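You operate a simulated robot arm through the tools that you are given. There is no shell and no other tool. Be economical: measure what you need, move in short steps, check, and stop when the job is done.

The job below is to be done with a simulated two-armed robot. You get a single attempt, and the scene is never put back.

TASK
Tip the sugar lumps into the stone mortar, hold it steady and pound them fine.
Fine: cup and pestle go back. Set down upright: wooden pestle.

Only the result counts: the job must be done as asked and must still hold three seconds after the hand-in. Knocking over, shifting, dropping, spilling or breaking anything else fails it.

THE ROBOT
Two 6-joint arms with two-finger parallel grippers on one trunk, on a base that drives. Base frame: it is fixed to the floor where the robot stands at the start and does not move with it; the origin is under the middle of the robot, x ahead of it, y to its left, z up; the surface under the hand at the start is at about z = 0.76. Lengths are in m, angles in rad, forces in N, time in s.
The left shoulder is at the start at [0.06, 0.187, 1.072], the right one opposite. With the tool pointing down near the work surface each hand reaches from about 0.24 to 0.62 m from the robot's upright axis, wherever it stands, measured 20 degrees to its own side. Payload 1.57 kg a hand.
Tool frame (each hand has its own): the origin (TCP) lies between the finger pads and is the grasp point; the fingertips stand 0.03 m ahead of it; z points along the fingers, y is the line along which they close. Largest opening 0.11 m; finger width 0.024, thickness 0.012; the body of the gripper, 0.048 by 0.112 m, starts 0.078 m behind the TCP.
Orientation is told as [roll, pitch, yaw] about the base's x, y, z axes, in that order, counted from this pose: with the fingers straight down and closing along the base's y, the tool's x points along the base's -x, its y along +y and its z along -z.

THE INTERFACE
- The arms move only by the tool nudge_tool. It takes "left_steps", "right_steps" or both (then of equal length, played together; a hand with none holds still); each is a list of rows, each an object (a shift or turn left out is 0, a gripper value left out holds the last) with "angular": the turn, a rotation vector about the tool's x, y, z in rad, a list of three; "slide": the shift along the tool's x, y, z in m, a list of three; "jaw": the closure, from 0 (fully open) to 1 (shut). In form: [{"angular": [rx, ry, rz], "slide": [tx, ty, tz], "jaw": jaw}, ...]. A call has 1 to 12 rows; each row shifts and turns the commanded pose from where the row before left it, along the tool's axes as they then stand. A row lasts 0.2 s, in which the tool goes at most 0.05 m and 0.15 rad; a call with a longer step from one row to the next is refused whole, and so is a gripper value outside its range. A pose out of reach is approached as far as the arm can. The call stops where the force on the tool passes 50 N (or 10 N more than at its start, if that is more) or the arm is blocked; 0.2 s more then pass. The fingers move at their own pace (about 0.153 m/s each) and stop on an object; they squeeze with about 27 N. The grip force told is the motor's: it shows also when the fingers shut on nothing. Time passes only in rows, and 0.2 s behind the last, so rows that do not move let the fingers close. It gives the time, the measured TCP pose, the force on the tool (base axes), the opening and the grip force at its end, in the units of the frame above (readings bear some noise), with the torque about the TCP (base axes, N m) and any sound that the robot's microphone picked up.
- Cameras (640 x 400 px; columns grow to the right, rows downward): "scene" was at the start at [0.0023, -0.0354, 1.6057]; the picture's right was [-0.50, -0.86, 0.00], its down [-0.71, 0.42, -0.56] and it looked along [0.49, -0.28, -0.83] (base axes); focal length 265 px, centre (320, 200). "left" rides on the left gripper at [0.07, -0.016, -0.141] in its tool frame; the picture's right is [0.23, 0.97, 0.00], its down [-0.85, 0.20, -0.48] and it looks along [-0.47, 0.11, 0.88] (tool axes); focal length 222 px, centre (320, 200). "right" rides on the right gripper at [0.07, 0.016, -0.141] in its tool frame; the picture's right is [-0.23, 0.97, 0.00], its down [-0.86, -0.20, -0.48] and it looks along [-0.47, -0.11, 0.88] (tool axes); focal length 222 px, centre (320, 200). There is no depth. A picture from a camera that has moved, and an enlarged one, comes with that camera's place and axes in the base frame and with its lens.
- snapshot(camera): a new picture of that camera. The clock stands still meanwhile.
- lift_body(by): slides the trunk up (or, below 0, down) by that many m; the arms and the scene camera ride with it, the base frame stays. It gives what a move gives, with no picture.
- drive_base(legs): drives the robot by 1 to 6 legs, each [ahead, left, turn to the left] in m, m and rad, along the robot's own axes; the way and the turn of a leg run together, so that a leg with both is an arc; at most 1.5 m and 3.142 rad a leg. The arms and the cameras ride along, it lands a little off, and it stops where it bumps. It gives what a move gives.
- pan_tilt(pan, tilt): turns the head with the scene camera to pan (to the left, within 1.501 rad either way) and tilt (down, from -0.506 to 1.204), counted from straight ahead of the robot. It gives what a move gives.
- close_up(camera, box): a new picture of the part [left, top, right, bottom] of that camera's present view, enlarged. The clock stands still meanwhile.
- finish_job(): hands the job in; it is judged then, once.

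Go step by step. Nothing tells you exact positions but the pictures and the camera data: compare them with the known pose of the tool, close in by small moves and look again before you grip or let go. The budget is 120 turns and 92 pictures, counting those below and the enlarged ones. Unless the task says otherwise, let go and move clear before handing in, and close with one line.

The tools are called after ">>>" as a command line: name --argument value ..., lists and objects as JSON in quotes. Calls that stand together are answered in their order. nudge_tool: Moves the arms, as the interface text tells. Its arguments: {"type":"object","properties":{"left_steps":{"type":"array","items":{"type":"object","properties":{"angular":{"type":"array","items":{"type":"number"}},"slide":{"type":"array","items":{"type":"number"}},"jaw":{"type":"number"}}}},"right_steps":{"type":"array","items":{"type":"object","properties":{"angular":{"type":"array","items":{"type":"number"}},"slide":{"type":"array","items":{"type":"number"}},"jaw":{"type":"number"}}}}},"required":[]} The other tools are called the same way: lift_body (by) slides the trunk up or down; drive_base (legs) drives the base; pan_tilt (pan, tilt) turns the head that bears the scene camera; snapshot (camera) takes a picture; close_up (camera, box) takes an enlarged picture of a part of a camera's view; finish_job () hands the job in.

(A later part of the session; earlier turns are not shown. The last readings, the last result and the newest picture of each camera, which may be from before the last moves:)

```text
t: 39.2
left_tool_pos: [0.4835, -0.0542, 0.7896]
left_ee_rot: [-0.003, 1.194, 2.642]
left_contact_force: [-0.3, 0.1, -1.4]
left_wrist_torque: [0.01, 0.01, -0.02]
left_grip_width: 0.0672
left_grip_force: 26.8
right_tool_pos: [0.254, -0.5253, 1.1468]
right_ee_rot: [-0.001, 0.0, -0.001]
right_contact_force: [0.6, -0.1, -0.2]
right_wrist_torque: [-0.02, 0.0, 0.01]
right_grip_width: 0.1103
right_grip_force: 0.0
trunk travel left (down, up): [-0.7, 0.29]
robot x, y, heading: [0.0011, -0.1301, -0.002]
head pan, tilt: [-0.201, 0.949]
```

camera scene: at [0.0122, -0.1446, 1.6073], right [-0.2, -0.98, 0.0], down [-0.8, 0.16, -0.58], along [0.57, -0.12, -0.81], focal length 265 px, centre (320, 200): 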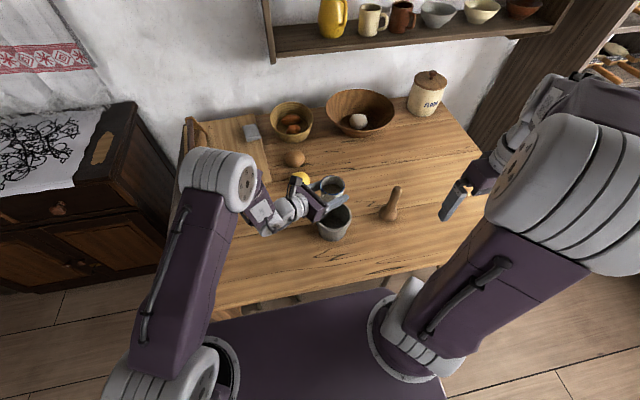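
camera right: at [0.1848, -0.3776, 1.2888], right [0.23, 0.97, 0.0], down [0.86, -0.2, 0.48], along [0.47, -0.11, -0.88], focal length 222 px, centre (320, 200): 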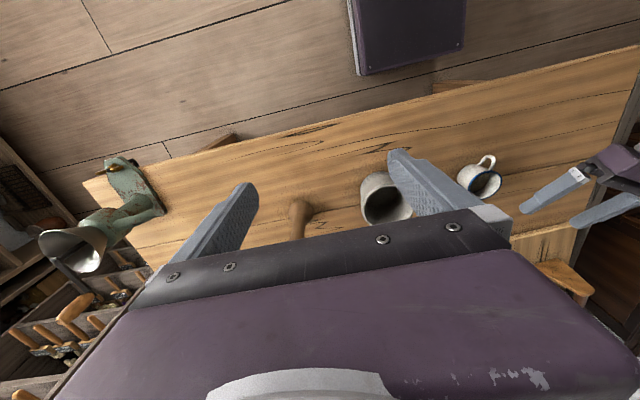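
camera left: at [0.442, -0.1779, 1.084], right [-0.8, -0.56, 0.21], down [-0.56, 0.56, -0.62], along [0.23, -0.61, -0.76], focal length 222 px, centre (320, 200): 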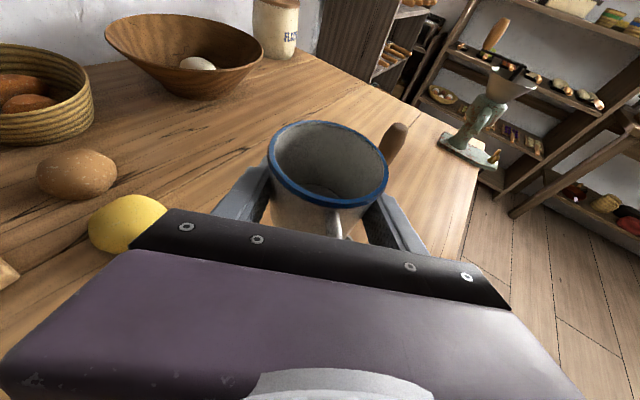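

Essentially at the original height (0.789). One more millimetre, then release and rise straight up.

>>> nudge_tool --left_steps '[{"slide": [-0.0009, 0, 0.0004]}, {"jaw": 0.3}, {"jaw": 0}, {"jaw": 0}]'

>>> snapshot --camera "left"

>>> nudge_tool --left_steps '[{"slide": [0.0316, 0, -0.0125]}, {"slide": [0.0316, 0, -0.0125]}, {"slide": [0.0316, 0, -0.0125]}, {"slide": [0.0316, 0, -0.0125]}, {"slide": [0.0316, 0, -0.0125]}, {"slide": [0.0316, 0, -0.0125]}, {}]'

>>> snapshot --camera "scene"

```text
t: 40.2
left_tool_pos: [0.4834, -0.0549, 0.79]
left_ee_rot: [-0.005, 1.194, 2.642]
left_contact_force: [-0.4, -0.7, -0.1]
left_wrist_torque: [0.01, 0.02, 0.02]
left_grip_width: 0.1097
left_grip_force: 0.1
right_tool_pos: [0.2548, -0.5243, 1.1475]
right_ee_rot: [0.001, 0.0, 0.0]
right_contact_force: [-0.9, -0.2, 0.2]
right_wrist_torque: [-0.02, 0.0, -0.03]
right_grip_width: 0.1101
right_grip_force: 0.1
trunk travel left (down, up): [-0.7, 0.29]
robot x, y, heading: [0.0, -0.1328, -0.002]
head pan, tilt: [-0.201, 0.949]
```

```text
61 pictures are left
camera left: at [0.398, 0.0096, 0.9061], right [-0.39, -0.9, 0.21], down [-0.76, 0.19, -0.62], along [0.52, -0.4, -0.76], focal length 222 px, centre (320, 200)
```

left: 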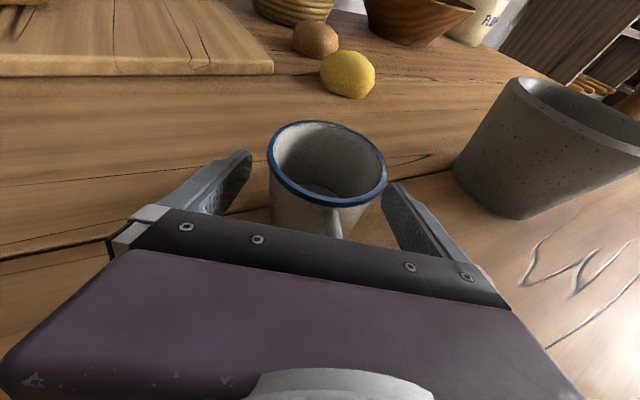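

```text
t: 41.8
left_tool_pos: [0.4822, -0.0536, 0.9942]
left_ee_rot: [0.0, 1.192, 2.644]
left_contact_force: [0.5, -0.7, 0.2]
left_wrist_torque: [-0.01, 0.02, 0.02]
left_grip_width: 0.1098
left_grip_force: 0.0
right_tool_pos: [0.2551, -0.525, 1.1475]
right_ee_rot: [0.001, 0.001, 0.001]
right_contact_force: [0.4, -0.5, 0.8]
right_wrist_torque: [-0.06, 0.0, 0.02]
right_grip_width: 0.11
right_grip_force: 0.0
trunk travel left (down, up): [-0.7, 0.29]
robot x, y, heading: [0.0017, -0.1296, -0.001]
head pan, tilt: [-0.201, 0.949]
```

```text
60 pictures are left
camera scene: at [0.0126, -0.1452, 1.6073], right [-0.2, -0.98, 0.0], down [-0.8, 0.16, -0.58], along [0.57, -0.12, -0.81], focal length 265 px, centre (320, 200)
```

scene: 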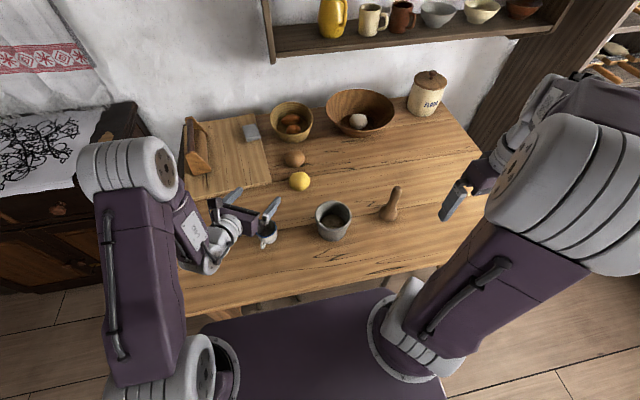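

The cup is back where it stood, upright. Next, the right hand goes over the pestle from above.

>>> nudge_tool --right_steps '[{"slide": [-0.0369, 0.0057, 0.0195]}, {"slide": [-0.0369, 0.0057, 0.0195]}, {"slide": [-0.0369, 0.0057, 0.0195]}, {"slide": [-0.0369, 0.0057, 0.0195]}, {"slide": [-0.0369, 0.0057, 0.0195]}, {"slide": [-0.0369, 0.0057, 0.0195]}, {}]'

>>> snapshot --camera "right"

>>> snapshot --camera "scene"

```text
t: 43.4
left_tool_pos: [0.4817, -0.0531, 0.9944]
left_ee_rot: [-0.003, 1.193, 2.641]
left_contact_force: [0.2, -0.9, -0.5]
left_wrist_torque: [0.03, 0.03, 0.04]
left_grip_width: 0.1102
left_grip_force: 0.0
right_tool_pos: [0.4757, -0.4873, 1.0303]
right_ee_rot: [0.002, 0.0, 0.0]
right_contact_force: [0.2, 1.0, 0.7]
right_wrist_torque: [-0.04, -0.03, 0.01]
right_grip_width: 0.1101
right_grip_force: 0.0
trunk travel left (down, up): [-0.7, 0.29]
robot x, y, heading: [-0.0009, -0.1318, 0.002]
head pan, tilt: [-0.201, 0.949]
```

```text
59 pictures are left
camera right: at [0.4064, -0.4722, 1.1718], right [0.23, 0.97, 0.0], down [0.85, -0.2, 0.48], along [0.47, -0.11, -0.88], focal length 222 px, centre (320, 200)
```

right: 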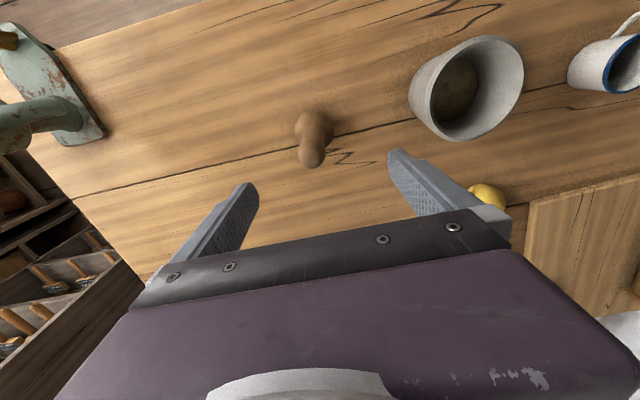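

```text
58 pictures are left
camera scene: at [0.0108, -0.1452, 1.6073], right [-0.2, -0.98, 0.0], down [-0.8, 0.16, -0.58], along [0.57, -0.12, -0.81], focal length 265 px, centre (320, 200)
```

scene: 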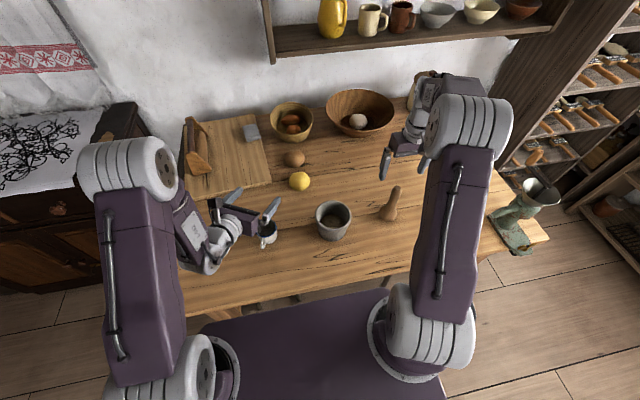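

>>> close_up --camera "right" --box '[220, 80, 420, 220]'

>>> close_up --camera "scene" --box '[340, 130, 440, 230]'

```text
2.86 times, centred on (320, 150) of right
camera zoom: at [0.4064, -0.4722, 1.1718], right [0.23, 0.97, 0.0], down [0.85, -0.2, 0.48], along [0.47, -0.11, -0.88], focal length 635 px, centre (320, 343)
```

zoom: 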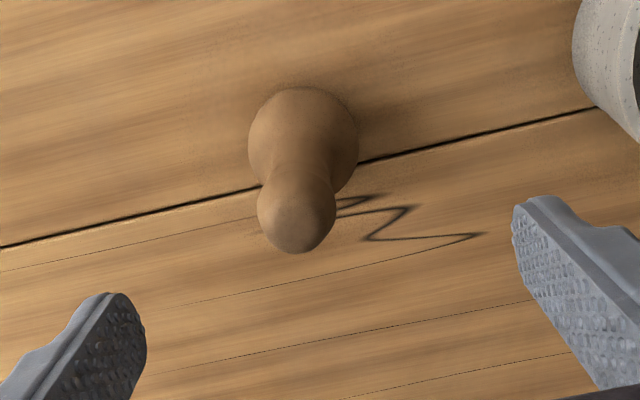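

```text
4.00 times, centred on (390, 180) of scene
camera zoom: at [0.0108, -0.1452, 1.6073], right [-0.2, -0.98, 0.0], down [-0.8, 0.16, -0.58], along [0.57, -0.12, -0.81], focal length 1061 px, centre (40, 280)
```

zoom: 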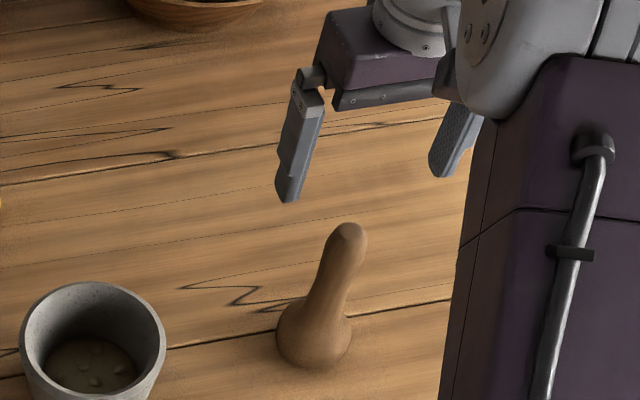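

Pestle axis ≈ (0.477,-0.497), well between the fingers. Lowering around the shaft and closing.

>>> nudge_tool --right_steps '[{"slide": [-0.0004, -0.0031, 0.0417]}, {"slide": [-0.0004, -0.0031, 0.0417]}, {"slide": [-0.0004, -0.0031, 0.0417]}, {}]'

>>> snapshot --camera "right"

>>> close_up --camera "scene" --box '[340, 130, 440, 230]'

```text
t: 44.4
left_tool_pos: [0.4821, -0.0532, 0.993]
left_ee_rot: [-0.002, 1.193, 2.644]
left_contact_force: [-0.1, -0.1, -0.3]
left_wrist_torque: [-0.02, -0.02, -0.01]
left_grip_width: 0.1101
left_grip_force: 0.1
right_tool_pos: [0.4769, -0.4999, 0.9059]
right_ee_rot: [-0.002, 0.002, 0.0]
right_contact_force: [-1.2, 0.7, 0.2]
right_wrist_torque: [0.0, 0.0, 0.04]
right_grip_width: 0.1102
right_grip_force: 0.0
trunk travel left (down, up): [-0.7, 0.29]
robot x, y, heading: [0.004, -0.1331, 0.001]
head pan, tilt: [-0.201, 0.949]
```

```text
55 pictures are left
camera right: at [0.4079, -0.4847, 1.0467], right [0.23, 0.97, 0.0], down [0.85, -0.2, 0.48], along [0.47, -0.11, -0.88], focal length 222 px, centre (320, 200)
```

right: 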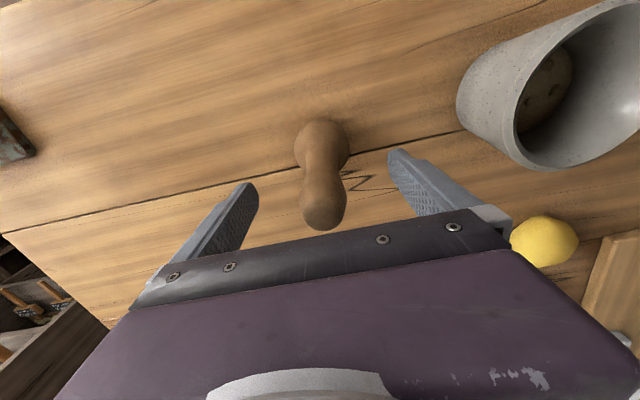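

```text
4.00 times, centred on (390, 180) of scene
camera zoom: at [0.0116, -0.145, 1.6073], right [-0.2, -0.98, 0.0], down [-0.8, 0.16, -0.58], along [0.57, -0.12, -0.81], focal length 1061 px, centre (40, 280)
```

zoom: 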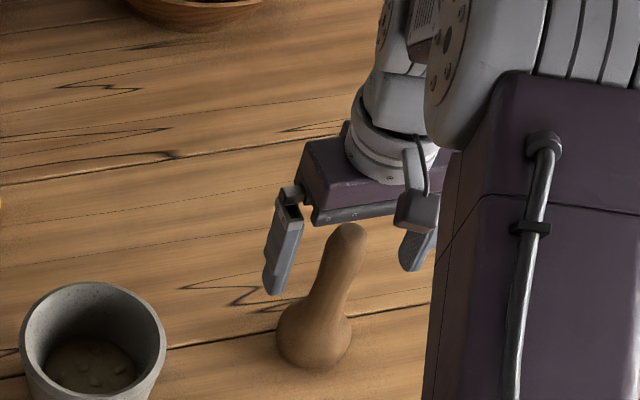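

Alignment looks good in both views. Closing on the shaft.

>>> nudge_tool --right_steps '[{"jaw": 0.55}, {"jaw": 0.65}, {"jaw": 0.7}, {"jaw": 0.75}, {"jaw": 1}, {"jaw": 1}]'

>>> snapshot --camera "right"

>>> close_up --camera "scene" --box '[340, 130, 440, 230]'

```text
t: 45.8
left_tool_pos: [0.4832, -0.053, 0.994]
left_ee_rot: [-0.002, 1.194, 2.641]
left_contact_force: [-0.1, 0.0, -0.7]
left_wrist_torque: [0.01, -0.04, 0.02]
left_grip_width: 0.1098
left_grip_force: 0.1
right_tool_pos: [0.4762, -0.5015, 0.9055]
right_ee_rot: [-0.001, -0.001, -0.002]
right_contact_force: [0.0, 0.6, 1.3]
right_wrist_torque: [0.11, -0.01, -0.01]
right_grip_width: 0.0291
right_grip_force: 27.2
trunk travel left (down, up): [-0.7, 0.29]
robot x, y, heading: [-0.0019, -0.1325, 0.002]
head pan, tilt: [-0.201, 0.949]
```

```text
53 pictures are left
camera right: at [0.408, -0.4846, 1.0471], right [0.23, 0.97, 0.0], down [0.85, -0.2, 0.48], along [0.47, -0.11, -0.88], focal length 222 px, centre (320, 200)
```

right: 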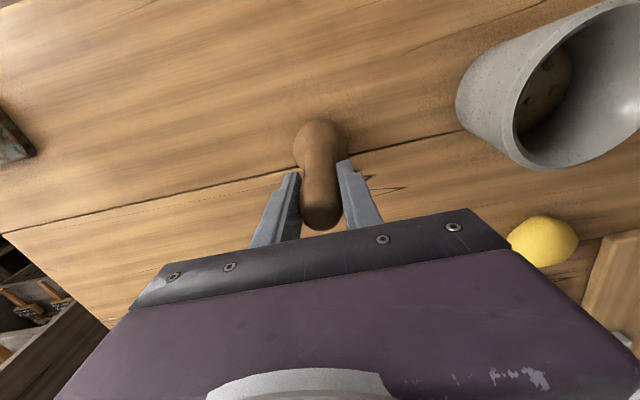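

```text
4.00 times, centred on (390, 180) of scene
camera zoom: at [0.0117, -0.1451, 1.6073], right [-0.2, -0.98, 0.0], down [-0.8, 0.16, -0.58], along [0.57, -0.12, -0.81], focal length 1061 px, centre (40, 280)
```

zoom: 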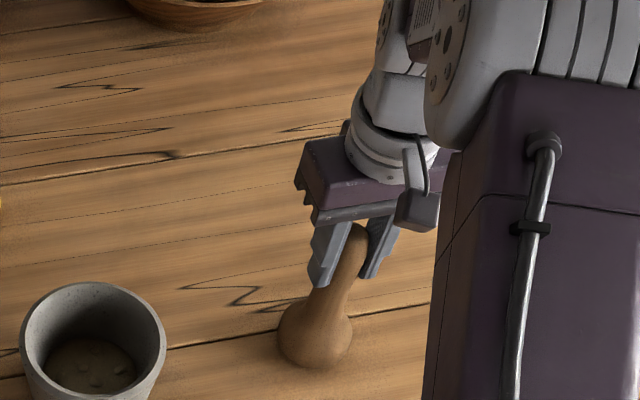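

The pestle is gripped. Before lifting it, I'll bring the left hand to a stand-off from the mortar on a diagonal, clear of the cup.

>>> nudge_tool --left_steps '[{"angular": [-0.1155, 0, 0.0459]}, {"angular": [-0.1155, 0, 0.0459]}, {"angular": [-0.1155, 0, 0.0459]}, {"angular": [0, 0.056, 0]}, {"slide": [-0.0082, 0.0409, 0.0102]}, {"slide": [-0.0082, 0.0409, 0.0102]}, {"slide": [-0.0082, 0.0409, 0.0102]}, {"slide": [-0.0082, 0.0409, 0.0102]}, {}]'

>>> snapshot --camera "left"

>>> snapshot --camera "scene"

```text
t: 47.8
left_tool_pos: [0.3783, -0.1812, 0.9483]
left_ee_rot: [-0.003, 1.25, 2.269]
left_contact_force: [0.4, 0.1, -0.3]
left_wrist_torque: [-0.01, -0.01, -0.02]
left_grip_width: 0.1101
left_grip_force: 0.0
right_tool_pos: [0.4778, -0.4999, 0.9054]
right_ee_rot: [-0.002, -0.001, -0.002]
right_contact_force: [-1.0, -1.4, 1.5]
right_wrist_torque: [-0.13, 0.05, -0.01]
right_grip_width: 0.0294
right_grip_force: 26.9
trunk travel left (down, up): [-0.7, 0.29]
robot x, y, heading: [-0.0045, -0.1322, 0.001]
head pan, tilt: [-0.201, 0.949]
```

```text
51 pictures are left
camera left: at [0.3173, -0.0848, 1.0596], right [-0.7, -0.68, 0.21], down [-0.62, 0.42, -0.66], along [0.36, -0.59, -0.72], focal length 222 px, centre (320, 200)
```

left: 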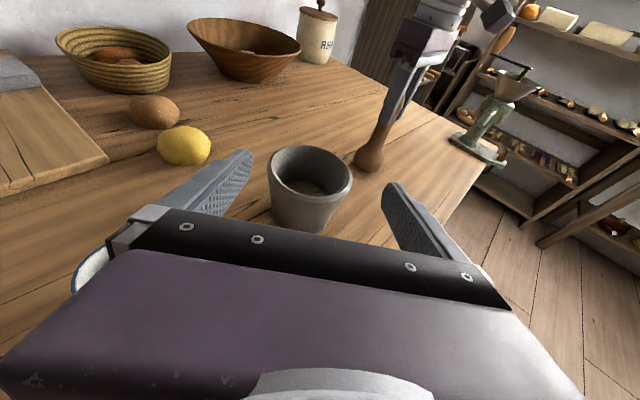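

```text
50 pictures are left
camera scene: at [0.0121, -0.1444, 1.6073], right [-0.2, -0.98, 0.0], down [-0.8, 0.16, -0.58], along [0.57, -0.12, -0.81], focal length 265 px, centre (320, 200)
```

scene: 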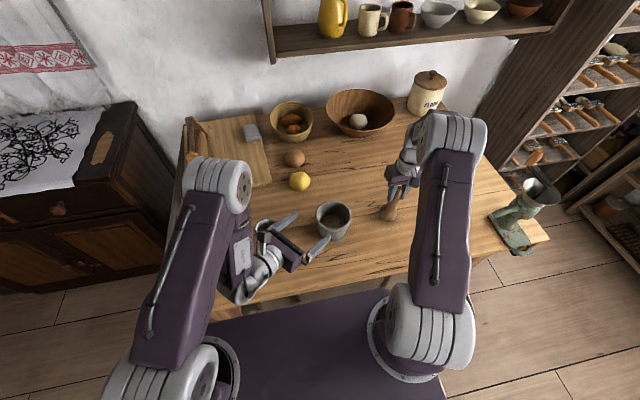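

Triangulating three views puts the mortar at ≈ (0.470,-0.285), rim z≈0.85. I'll lower the left hand at stand-off and look at it up close.

>>> nudge_tool --left_steps '[{"slide": [-0.0375, 0, 0.01245]}, {"slide": [-0.0375, 0, 0.01245]}, {"slide": [-0.0375, 0, 0.01245]}, {"slide": [-0.0375, 0, 0.01245]}, {}]'

>>> snapshot --camera "left"

>>> close_up --camera "scene" --box '[240, 180, 380, 280]'

```text
t: 49.0
left_tool_pos: [0.3799, -0.1822, 0.7895]
left_ee_rot: [-0.006, 1.25, 2.267]
left_contact_force: [-0.5, -0.1, -0.2]
left_wrist_torque: [0.0, 0.02, 0.01]
left_grip_width: 0.1102
left_grip_force: 0.1
right_tool_pos: [0.4766, -0.5, 0.9056]
right_ee_rot: [0.0, 0.0, -0.001]
right_contact_force: [-1.5, 0.3, 1.3]
right_wrist_torque: [-0.01, 0.12, 0.03]
right_grip_width: 0.0294
right_grip_force: 26.5
trunk travel left (down, up): [-0.7, 0.29]
robot x, y, heading: [-0.0018, -0.1301, -0.005]
head pan, tilt: [-0.201, 0.949]
```

```text
49 pictures are left
camera left: at [0.3189, -0.0864, 0.9016], right [-0.7, -0.68, 0.21], down [-0.62, 0.42, -0.66], along [0.36, -0.59, -0.72], focal length 222 px, centre (320, 200)
```

left: 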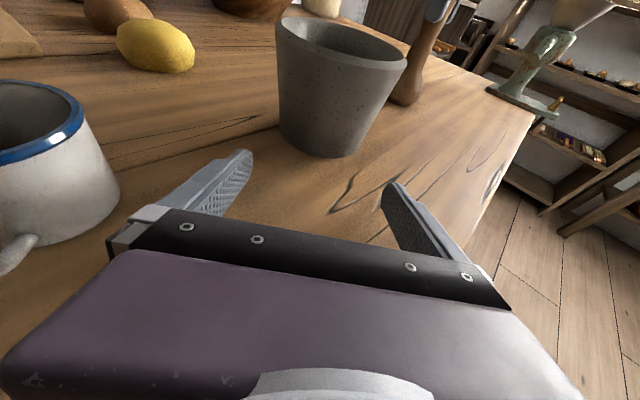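

```text
4.00 times, centred on (310, 230) of scene
camera zoom: at [0.0114, -0.1452, 1.6073], right [-0.2, -0.98, 0.0], down [-0.8, 0.16, -0.58], along [0.57, -0.12, -0.81], focal length 1061 px, centre (360, 80)
```

zoom: 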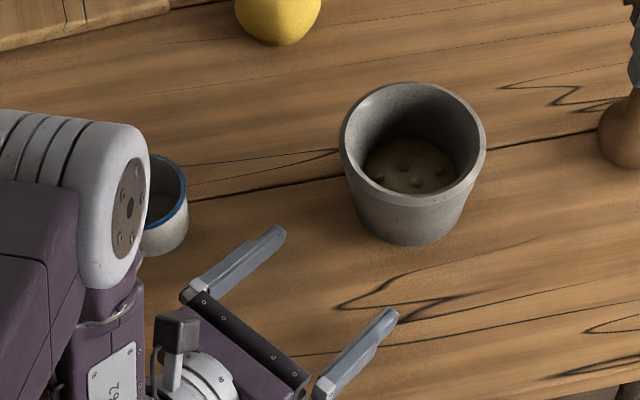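

>>> close_up --camera "left" --box '[220, 0, 440, 200]'

```text
2.00 times, centred on (330, 100) of left
camera zoom: at [0.3189, -0.0864, 0.9016], right [-0.7, -0.68, 0.21], down [-0.62, 0.42, -0.66], along [0.36, -0.59, -0.72], focal length 444 px, centre (300, 400)
```

zoom: 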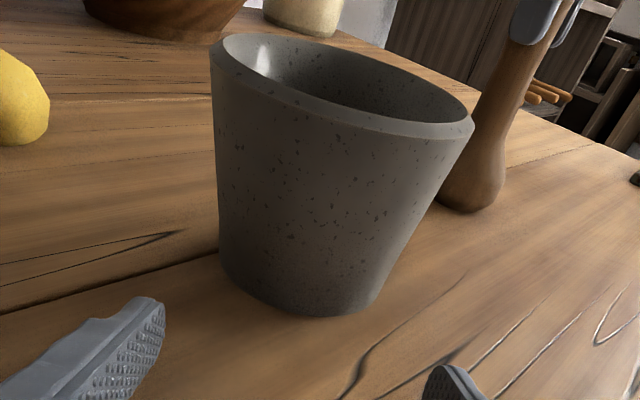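

The mortar tapers from about 0.12 at the rim to 0.096 at the base, so a low side grip just fits. I'll flatten the hand a little, advance partway, and check clearance.

>>> nudge_tool --left_steps '[{"angular": [0, 0.08, 0]}, {"slide": [-0.0063, -0.001, 0.0016]}, {"slide": [0.0072, 0, 0.0292]}, {"slide": [0.0072, 0, 0.0292]}, {}]'

>>> snapshot --camera "left"

>>> close_up --camera "scene" --box '[260, 180, 380, 280]'

```text
t: 50.2
left_tool_pos: [0.4161, -0.2286, 0.7841]
left_ee_rot: [-0.006, 1.333, 2.264]
left_contact_force: [-4.9, 7.6, 19.1]
left_wrist_torque: [1.28, 1.45, -0.2]
left_grip_width: 0.1099
left_grip_force: 0.0
right_tool_pos: [0.4772, -0.4986, 0.9065]
right_ee_rot: [-0.002, -0.002, 0.001]
right_contact_force: [0.2, -0.8, -0.2]
right_wrist_torque: [0.04, 0.01, 0.0]
right_grip_width: 0.0293
right_grip_force: 27.1
trunk travel left (down, up): [-0.7, 0.29]
robot x, y, heading: [-0.0021, -0.1282, -0.004]
head pan, tilt: [-0.201, 0.949]
```

```text
46 pictures are left
camera left: at [0.3498, -0.1245, 0.8858], right [-0.71, -0.67, 0.22], down [-0.58, 0.38, -0.72], along [0.4, -0.64, -0.66], focal length 222 px, centre (320, 200)
```

left: 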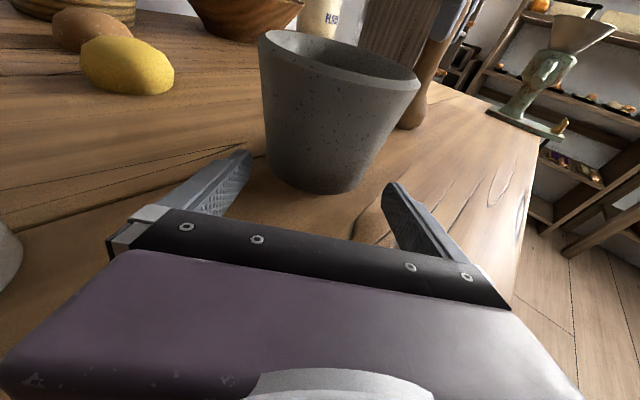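

```text
4.00 times, centred on (320, 230) of scene
camera zoom: at [0.0091, -0.1437, 1.6075], right [-0.2, -0.98, 0.0], down [-0.8, 0.16, -0.58], along [0.57, -0.12, -0.81], focal length 1061 px, centre (320, 80)
```

zoom: 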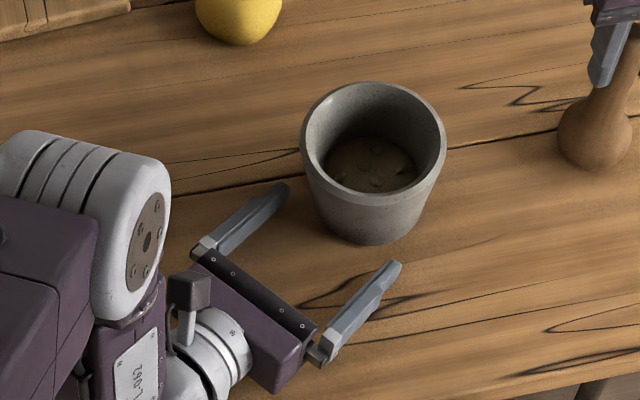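

The hand's underside is touching the table (19 N upward). I'll ease up and steepen slightly before continuing.

>>> nudge_tool --left_steps '[{"angular": [0, -0.06, 0], "slide": [0.002, 0, 0]}, {"slide": [0.001, 0, 0]}, {}]'

>>> close_up --camera "left" --box '[180, 0, 460, 240]'

```text
t: 51.0
left_tool_pos: [0.4173, -0.2284, 0.7862]
left_ee_rot: [-0.003, 1.268, 2.269]
left_contact_force: [-0.3, 0.1, -0.2]
left_wrist_torque: [-0.05, -0.01, 0.0]
left_grip_width: 0.1099
left_grip_force: 0.1
right_tool_pos: [0.4772, -0.5009, 0.905]
right_ee_rot: [0.0, -0.001, -0.001]
right_contact_force: [1.3, -0.1, 2.4]
right_wrist_torque: [-0.08, -0.14, 0.0]
right_grip_width: 0.0292
right_grip_force: 27.4
trunk travel left (down, up): [-0.7, 0.29]
robot x, y, heading: [-0.0007, -0.1351, -0.0]
head pan, tilt: [-0.201, 0.949]
```

```text
1.67 times, centred on (320, 120) of left
camera zoom: at [0.355, -0.1307, 0.8952], right [-0.7, -0.68, 0.22], down [-0.61, 0.42, -0.67], along [0.37, -0.6, -0.71], focal length 370 px, centre (320, 333)
```

zoom: 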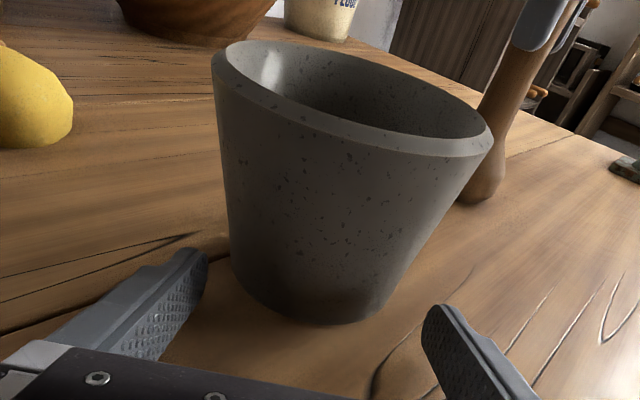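

Now free of the table. The mortar is centered within 2 mm; I'll correct that and advance in small steps watching force.

>>> nudge_tool --left_steps '[{"slide": [0.003, -0.0017, 0.0095]}, {"slide": [0.003, 0, 0.0095]}, {"slide": [0.003, 0, 0.0095]}, {}]'

>>> close_up --camera "left" --box '[180, 0, 460, 240]'

>>> close_up --camera "scene" --box '[280, 190, 370, 260]'

```text
t: 52.0
left_tool_pos: [0.4375, -0.25, 0.7865]
left_ee_rot: [-0.006, 1.268, 2.269]
left_contact_force: [-0.1, -0.5, -0.2]
left_wrist_torque: [-0.02, -0.02, -0.01]
left_grip_width: 0.1102
left_grip_force: 0.1
right_tool_pos: [0.4785, -0.5004, 0.9041]
right_ee_rot: [-0.001, -0.001, -0.001]
right_contact_force: [3.1, -2.2, 3.7]
right_wrist_torque: [-0.13, -0.23, -0.05]
right_grip_width: 0.0292
right_grip_force: 27.2
trunk travel left (down, up): [-0.7, 0.29]
robot x, y, heading: [0.0029, -0.131, 0.001]
head pan, tilt: [-0.201, 0.949]
```

```text
1.67 times, centred on (320, 120) of left
camera zoom: at [0.3757, -0.1514, 0.8965], right [-0.7, -0.68, 0.22], down [-0.61, 0.41, -0.67], along [0.37, -0.6, -0.71], focal length 370 px, centre (320, 333)
```

zoom: 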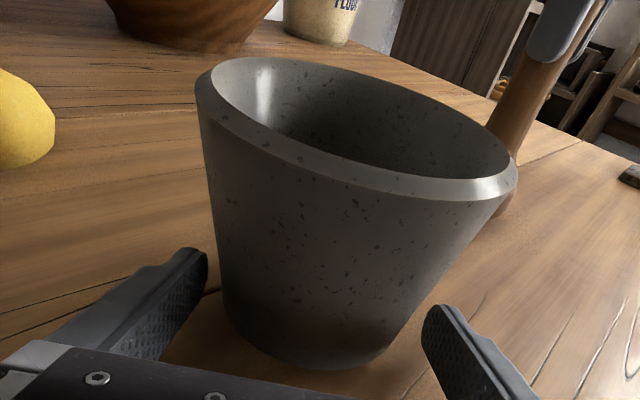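

```text
5.71 times, centred on (325, 225) of scene
camera zoom: at [0.0119, -0.1453, 1.6073], right [-0.2, -0.98, 0.0], down [-0.8, 0.16, -0.58], along [0.57, -0.12, -0.81], focal length 1516 px, centre (291, 57)
```

zoom: 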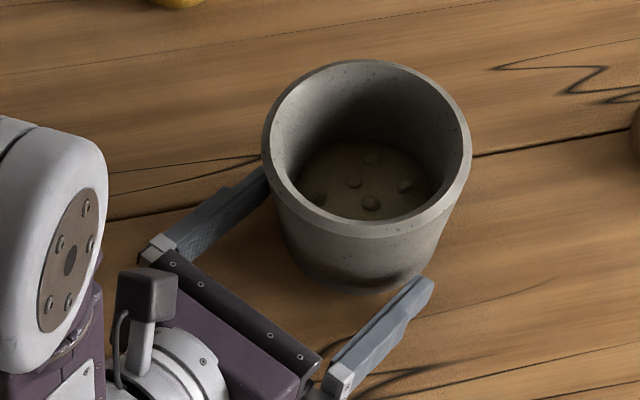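

Gaps look even on both sides. Advancing the rest gently.

>>> nudge_tool --left_steps '[{"slide": [0.0021, 0, 0.0067]}, {"slide": [0.0021, 0, 0.0067]}, {"slide": [0.0021, 0, 0.0067]}, {"slide": [0.0018, 0, 0.0057]}, {}]'

>>> close_up --camera "left" --box '[180, 0, 460, 240]'

>>> close_up --camera "scene" --box '[280, 190, 370, 260]'

```text
t: 53.2
left_tool_pos: [0.4548, -0.2686, 0.7877]
left_ee_rot: [-0.003, 1.269, 2.269]
left_contact_force: [0.6, 1.0, -0.3]
left_wrist_torque: [0.02, 0.02, 0.03]
left_grip_width: 0.1103
left_grip_force: 0.1
right_tool_pos: [0.4779, -0.5003, 0.9045]
right_ee_rot: [0.0, -0.001, -0.001]
right_contact_force: [1.7, -1.2, 4.2]
right_wrist_torque: [-0.08, -0.24, -0.03]
right_grip_width: 0.0294
right_grip_force: 27.3
trunk travel left (down, up): [-0.7, 0.29]
robot x, y, heading: [-0.0004, -0.1314, 0.001]
head pan, tilt: [-0.201, 0.949]
```

```text
1.67 times, centred on (320, 120) of left
camera zoom: at [0.3925, -0.1724, 0.8964], right [-0.7, -0.68, 0.22], down [-0.61, 0.41, -0.67], along [0.37, -0.6, -0.71], focal length 370 px, centre (320, 333)
```

zoom: 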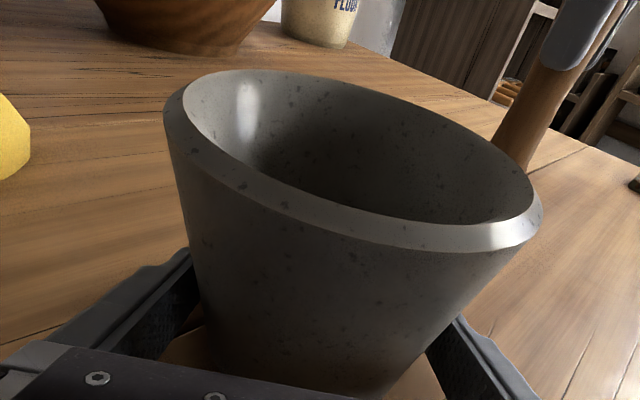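

```text
5.71 times, centred on (325, 225) of scene
camera zoom: at [0.0118, -0.1452, 1.6073], right [-0.2, -0.98, 0.0], down [-0.8, 0.16, -0.58], along [0.57, -0.12, -0.81], focal length 1516 px, centre (291, 57)
```

zoom: 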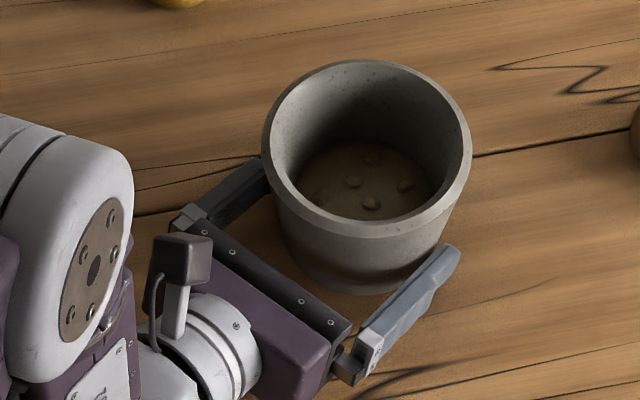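

The fingers now straddle the mortar past its axis, and it hasn't moved. Closing to hold it.

>>> nudge_tool --left_steps '[{"jaw": 0.04}, {"jaw": 0.08}, {"jaw": 0.2}, {"jaw": 1}, {"jaw": 1}]'

>>> close_up --camera "scene" --box '[280, 190, 370, 260]'

```text
t: 54.4
left_tool_pos: [0.4554, -0.2698, 0.7869]
left_ee_rot: [-0.003, 1.269, 2.271]
left_contact_force: [5.2, 4.2, 1.5]
left_wrist_torque: [-0.09, 0.11, 0.12]
left_grip_width: 0.1051
left_grip_force: 27.5
right_tool_pos: [0.4785, -0.5002, 0.9053]
right_ee_rot: [-0.001, 0.0, 0.001]
right_contact_force: [-1.1, -3.9, 4.6]
right_wrist_torque: [-0.27, 0.06, -0.02]
right_grip_width: 0.0292
right_grip_force: 27.3
trunk travel left (down, up): [-0.7, 0.29]
robot x, y, heading: [-0.0018, -0.1343, -0.001]
head pan, tilt: [-0.201, 0.949]
```

```text
5.71 times, centred on (325, 225) of scene
camera zoom: at [0.012, -0.1447, 1.6073], right [-0.2, -0.98, 0.0], down [-0.8, 0.16, -0.58], along [0.57, -0.12, -0.81], focal length 1516 px, centre (291, 57)
```

zoom: 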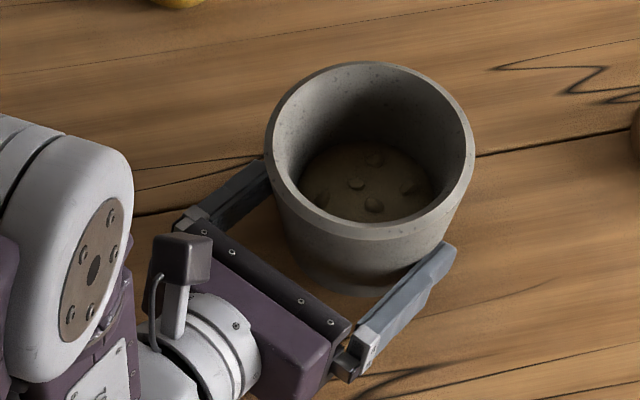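

The mortar is held firmly (width 0.105). I'll lift the pestle and carry it above the mortar.

>>> nudge_tool --right_steps '[{"slide": [0, 0, -0.0375]}, {"slide": [0, 0, -0.0375]}, {"slide": [0, 0, -0.0375]}, {"slide": [0, 0, -0.0375]}, {"slide": [0.0016, 0.036, 0]}, {"slide": [0.0016, 0.036, 0]}, {"slide": [0.0016, 0.036, 0]}, {"slide": [0.0016, 0.036, 0]}, {"slide": [0.0016, 0.036, 0]}, {"slide": [0.0016, 0.036, 0]}, {}]'

>>> snapshot --camera "scene"

>>> snapshot --camera "right"

```text
t: 56.8
left_tool_pos: [0.4545, -0.2699, 0.7877]
left_ee_rot: [-0.003, 1.268, 2.271]
left_contact_force: [1.9, 1.3, 3.7]
left_wrist_torque: [-0.67, 0.19, 0.16]
left_grip_width: 0.105
left_grip_force: 27.4
right_tool_pos: [0.4688, -0.2832, 1.0543]
right_ee_rot: [0.0, 0.001, 0.001]
right_contact_force: [0.9, -0.1, -2.4]
right_wrist_torque: [-0.03, 0.03, 0.0]
right_grip_width: 0.029
right_grip_force: 26.7
trunk travel left (down, up): [-0.7, 0.29]
robot x, y, heading: [0.001, -0.1267, -0.003]
head pan, tilt: [-0.201, 0.949]
```

```text
38 pictures are left
camera scene: at [0.0119, -0.145, 1.6073], right [-0.2, -0.98, 0.0], down [-0.8, 0.16, -0.58], along [0.57, -0.12, -0.81], focal length 265 px, centre (320, 200)
```

scene: 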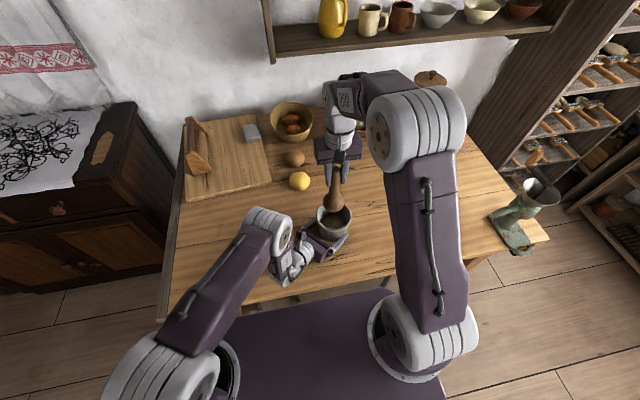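

```text
37 pictures are left
camera right: at [0.3986, -0.2667, 1.1962], right [0.23, 0.97, 0.0], down [0.85, -0.2, 0.48], along [0.47, -0.11, -0.88], focal length 222 px, centre (320, 200)
```

right: 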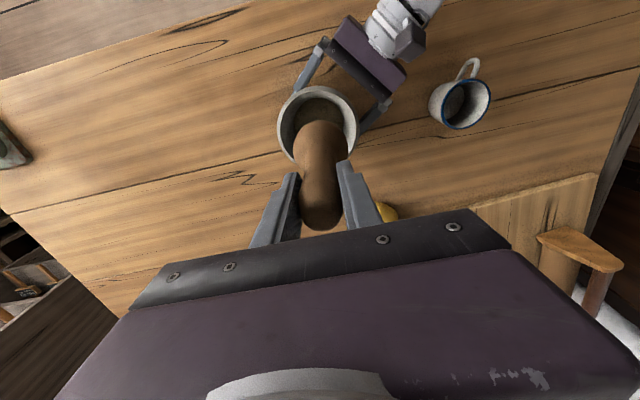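

>>> close_up --camera "right" --box '[240, 70, 400, 190]'

>>> close_up --camera "scene" --box '[280, 170, 380, 260]'

```text
3.33 times, centred on (320, 130) of right
camera zoom: at [0.3986, -0.2667, 1.1962], right [0.23, 0.97, 0.0], down [0.85, -0.2, 0.48], along [0.47, -0.11, -0.88], focal length 740 px, centre (320, 433)
```

zoom: 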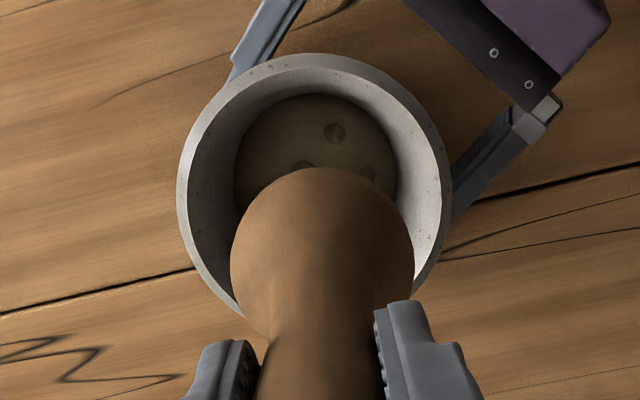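

```text
4.44 times, centred on (330, 215) of scene
camera zoom: at [0.0119, -0.145, 1.6073], right [-0.2, -0.98, 0.0], down [-0.8, 0.16, -0.58], along [0.57, -0.12, -0.81], focal length 1179 px, centre (276, 133)
```

zoom: 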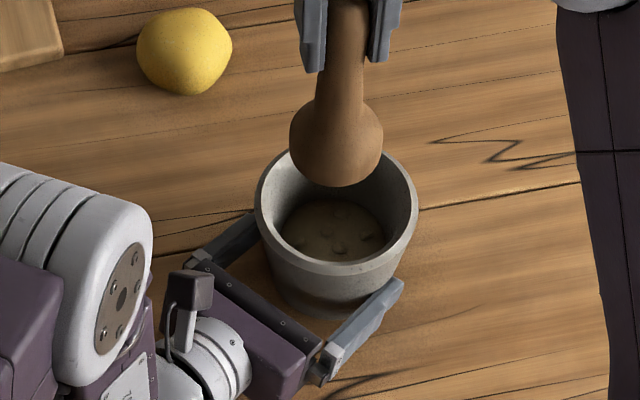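

The pestle is near the mortar axis; a 6 mm correction in x centers it. Lowering into the mortar above the sugar.

>>> nudge_tool --right_steps '[{"slide": [0.003, 0, 0.0]}, {"slide": [0.003, 0, 0.03]}, {"slide": [0, 0, 0.035]}, {"slide": [0, 0, 0.03]}, {}]'

>>> close_up --camera "scene" --box '[280, 170, 380, 260]'

>>> close_up --camera "right" --box '[240, 70, 400, 190]'

```text
t: 58.0
left_tool_pos: [0.4553, -0.2693, 0.7882]
left_ee_rot: [-0.004, 1.268, 2.267]
left_contact_force: [0.3, 1.1, 3.7]
left_wrist_torque: [-0.48, 0.37, -0.08]
left_grip_width: 0.105
left_grip_force: 26.2
right_tool_pos: [0.4624, -0.2841, 0.9603]
right_ee_rot: [0.001, 0.0, 0.001]
right_contact_force: [-0.2, 0.2, -1.8]
right_wrist_torque: [0.0, 0.05, -0.02]
right_grip_width: 0.0291
right_grip_force: 27.1
trunk travel left (down, up): [-0.7, 0.29]
robot x, y, heading: [0.0002, -0.1311, 0.0]
head pan, tilt: [-0.201, 0.949]
```

```text
4.44 times, centred on (330, 215) of scene
camera zoom: at [0.012, -0.1449, 1.6073], right [-0.2, -0.98, 0.0], down [-0.8, 0.16, -0.58], along [0.57, -0.12, -0.81], focal length 1179 px, centre (276, 133)
```

zoom: 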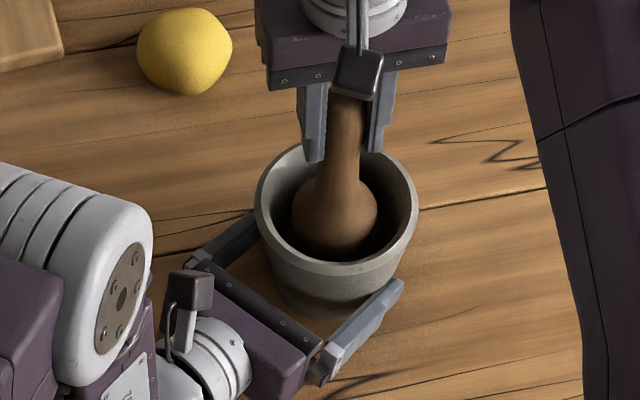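

```text
3.33 times, centred on (320, 130) of right
camera zoom: at [0.3937, -0.2685, 1.1026], right [0.23, 0.97, 0.0], down [0.86, -0.2, 0.48], along [0.47, -0.11, -0.88], focal length 740 px, centre (320, 433)
```

zoom: 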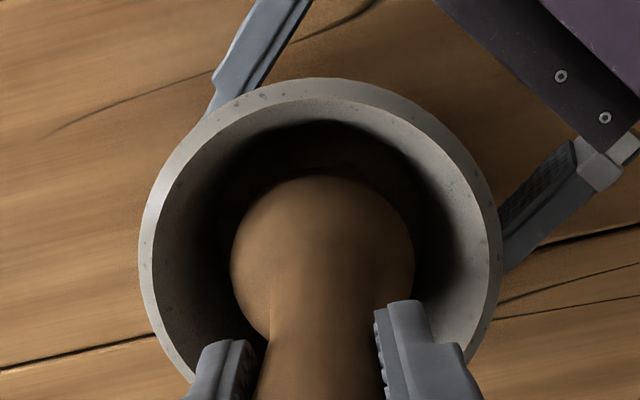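

The bulb is centered inside the mortar. Lowering slowly to feel the sugar.

>>> nudge_tool --right_steps '[{"slide": [0, 0, 0.008]}, {"slide": [0, 0, 0.008]}, {"slide": [0, 0, 0.006]}, {"slide": [0, 0, 0.006]}, {"slide": [0, 0, 0.006]}, {}]'

```text
t: 59.4
left_tool_pos: [0.4547, -0.2696, 0.7871]
left_ee_rot: [-0.003, 1.268, 2.269]
left_contact_force: [9.0, -4.9, 0.7]
left_wrist_torque: [-0.58, 0.41, 0.08]
left_grip_width: 0.1049
left_grip_force: 26.7
right_tool_pos: [0.462, -0.2819, 0.9275]
right_ee_rot: [0.001, 0.0, 0.001]
right_contact_force: [-4.6, 2.2, 14.7]
right_wrist_torque: [0.23, 0.53, 0.05]
right_grip_width: 0.0293
right_grip_force: 27.0
trunk travel left (down, up): [-0.7, 0.29]
robot x, y, heading: [-0.0023, -0.1329, 0.003]
head pan, tilt: [-0.201, 0.949]
```

Contact at TCP z≈0.928. Start pounding with short strokes.

>>> nudge_tool --right_steps '[{"slide": [0, 0, -0.035]}, {"slide": [0, 0, 0.037]}, {"slide": [0, 0, -0.037]}, {"slide": [0, 0, 0.037]}, {"slide": [0, 0, -0.037]}, {"slide": [0, 0, 0.037]}, {"slide": [0, 0, -0.037]}]'

>>> close_up --camera "scene" --box '[280, 170, 380, 260]'

```text
t: 61.0
left_tool_pos: [0.4545, -0.2705, 0.7874]
left_ee_rot: [-0.003, 1.27, 2.27]
left_contact_force: [-0.5, 1.2, 1.3]
left_wrist_torque: [-0.53, 0.21, 0.01]
left_grip_width: 0.1051
left_grip_force: 27.1
right_tool_pos: [0.4629, -0.2826, 0.9621]
right_ee_rot: [0.0, 0.0, -0.001]
right_contact_force: [0.0, 0.0, -1.4]
right_wrist_torque: [0.0, 0.01, 0.01]
right_grip_width: 0.0291
right_grip_force: 26.9
trunk travel left (down, up): [-0.7, 0.29]
robot x, y, heading: [-0.0011, -0.1328, -0.004]
head pan, tilt: [-0.201, 0.949]
```

```text
4.44 times, centred on (330, 215) of scene
camera zoom: at [0.0108, -0.146, 1.6072], right [-0.2, -0.98, 0.0], down [-0.8, 0.16, -0.58], along [0.57, -0.12, -0.81], focal length 1179 px, centre (276, 133)
```

zoom: 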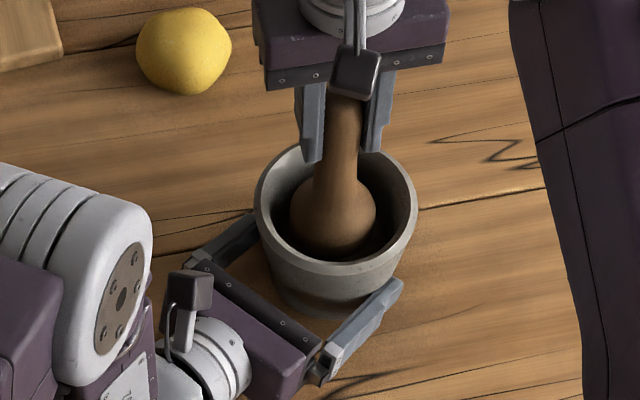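

No impact sound yet; I'll strike harder and read the force at the bottom.

>>> nudge_tool --right_steps '[{"slide": [0, 0, -0.005]}, {"slide": [0, 0, 0.046]}]'

>>> nudge_tool --right_steps '[{"slide": [0, 0, -0.045]}, {"slide": [0, 0, 0.047]}, {"slide": [0, 0, -0.047]}, {"slide": [0, 0, 0.048]}, {"slide": [0, 0, -0.048]}, {"slide": [0, 0, 0.048]}, {"slide": [0, 0, -0.048]}, {"slide": [0, 0, 0.048]}, {"slide": [0, 0, -0.048]}]'

```text
t: 61.6
left_tool_pos: [0.4546, -0.2703, 0.7882]
left_ee_rot: [-0.004, 1.267, 2.268]
left_contact_force: [9.9, -3.2, -0.1]
left_wrist_torque: [-0.36, 0.62, -0.2]
left_grip_width: 0.105
left_grip_force: 27.0
right_tool_pos: [0.4626, -0.2829, 0.9227]
right_ee_rot: [0.0, -0.006, -0.001]
right_contact_force: [-3.8, 0.1, 25.0]
right_wrist_torque: [-0.01, -0.07, 0.12]
right_grip_width: 0.0293
right_grip_force: 27.4
trunk travel left (down, up): [-0.7, 0.29]
robot x, y, heading: [0.0018, -0.135, 0.003]
head pan, tilt: [-0.201, 0.949]
```

```text
t: 63.6
left_tool_pos: [0.4548, -0.2704, 0.7876]
left_ee_rot: [-0.009, 1.27, 2.268]
left_contact_force: [1.1, 3.6, -0.2]
left_wrist_torque: [-0.35, 0.14, 0.05]
left_grip_width: 0.1049
left_grip_force: 27.0
right_tool_pos: [0.4613, -0.2849, 0.9659]
right_ee_rot: [-0.001, -0.001, 0.001]
right_contact_force: [0.4, -0.7, -1.4]
right_wrist_torque: [0.05, 0.01, 0.01]
right_grip_width: 0.0294
right_grip_force: 27.1
trunk travel left (down, up): [-0.7, 0.29]
robot x, y, heading: [0.0016, -0.1288, -0.002]
head pan, tilt: [-0.201, 0.949]
```

I'll raise the pestle to see how fine the sugar is and whether the pestle slipped in the grip.

>>> nudge_tool --right_steps '[{"slide": [0, 0, -0.045]}, {"slide": [0, 0, -0.045]}, {}]'

>>> close_up --camera "scene" --box '[290, 170, 370, 250]'

>>> close_up --camera "right" --box '[240, 70, 400, 190]'

```text
t: 64.4
left_tool_pos: [0.4558, -0.2704, 0.7872]
left_ee_rot: [-0.001, 1.268, 2.272]
left_contact_force: [0.0, 0.2, -0.3]
left_wrist_torque: [-0.4, 0.22, -0.09]
left_grip_width: 0.1048
left_grip_force: 26.9
right_tool_pos: [0.4616, -0.2848, 1.0561]
right_ee_rot: [-0.001, -0.001, -0.001]
right_contact_force: [0.4, 0.2, -1.8]
right_wrist_torque: [0.0, 0.02, -0.01]
right_grip_width: 0.0292
right_grip_force: 27.1
trunk travel left (down, up): [-0.7, 0.29]
robot x, y, heading: [0.0005, -0.1306, 0.0]
head pan, tilt: [-0.201, 0.949]
```

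```text
5.00 times, centred on (330, 210) of scene
camera zoom: at [0.0126, -0.1451, 1.6073], right [-0.2, -0.98, 0.0], down [-0.8, 0.16, -0.58], along [0.57, -0.12, -0.81], focal length 1326 px, centre (270, 150)
```

zoom: 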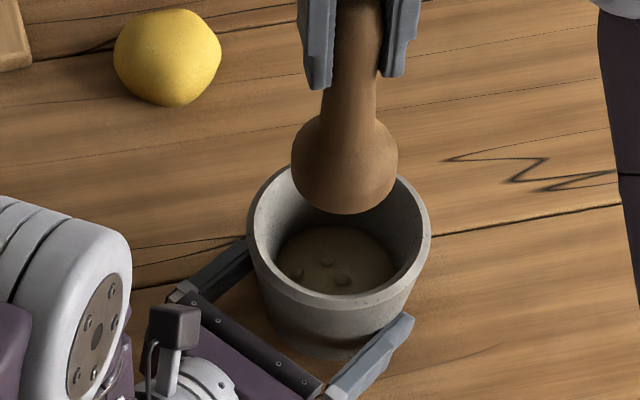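

```text
3.33 times, centred on (320, 130) of right
camera zoom: at [0.3919, -0.2687, 1.1976], right [0.23, 0.97, 0.0], down [0.86, -0.2, 0.48], along [0.47, -0.11, -0.88], focal length 740 px, centre (320, 433)
```

zoom: 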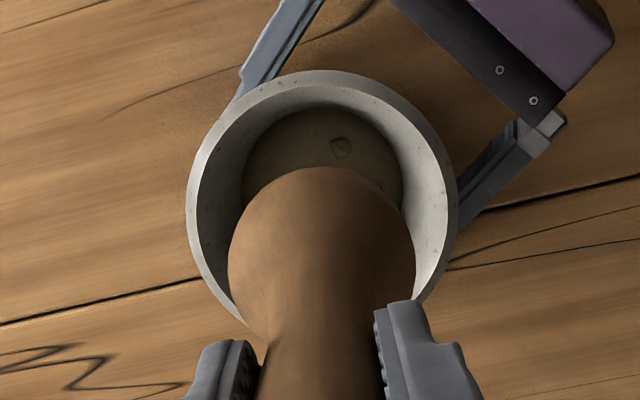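

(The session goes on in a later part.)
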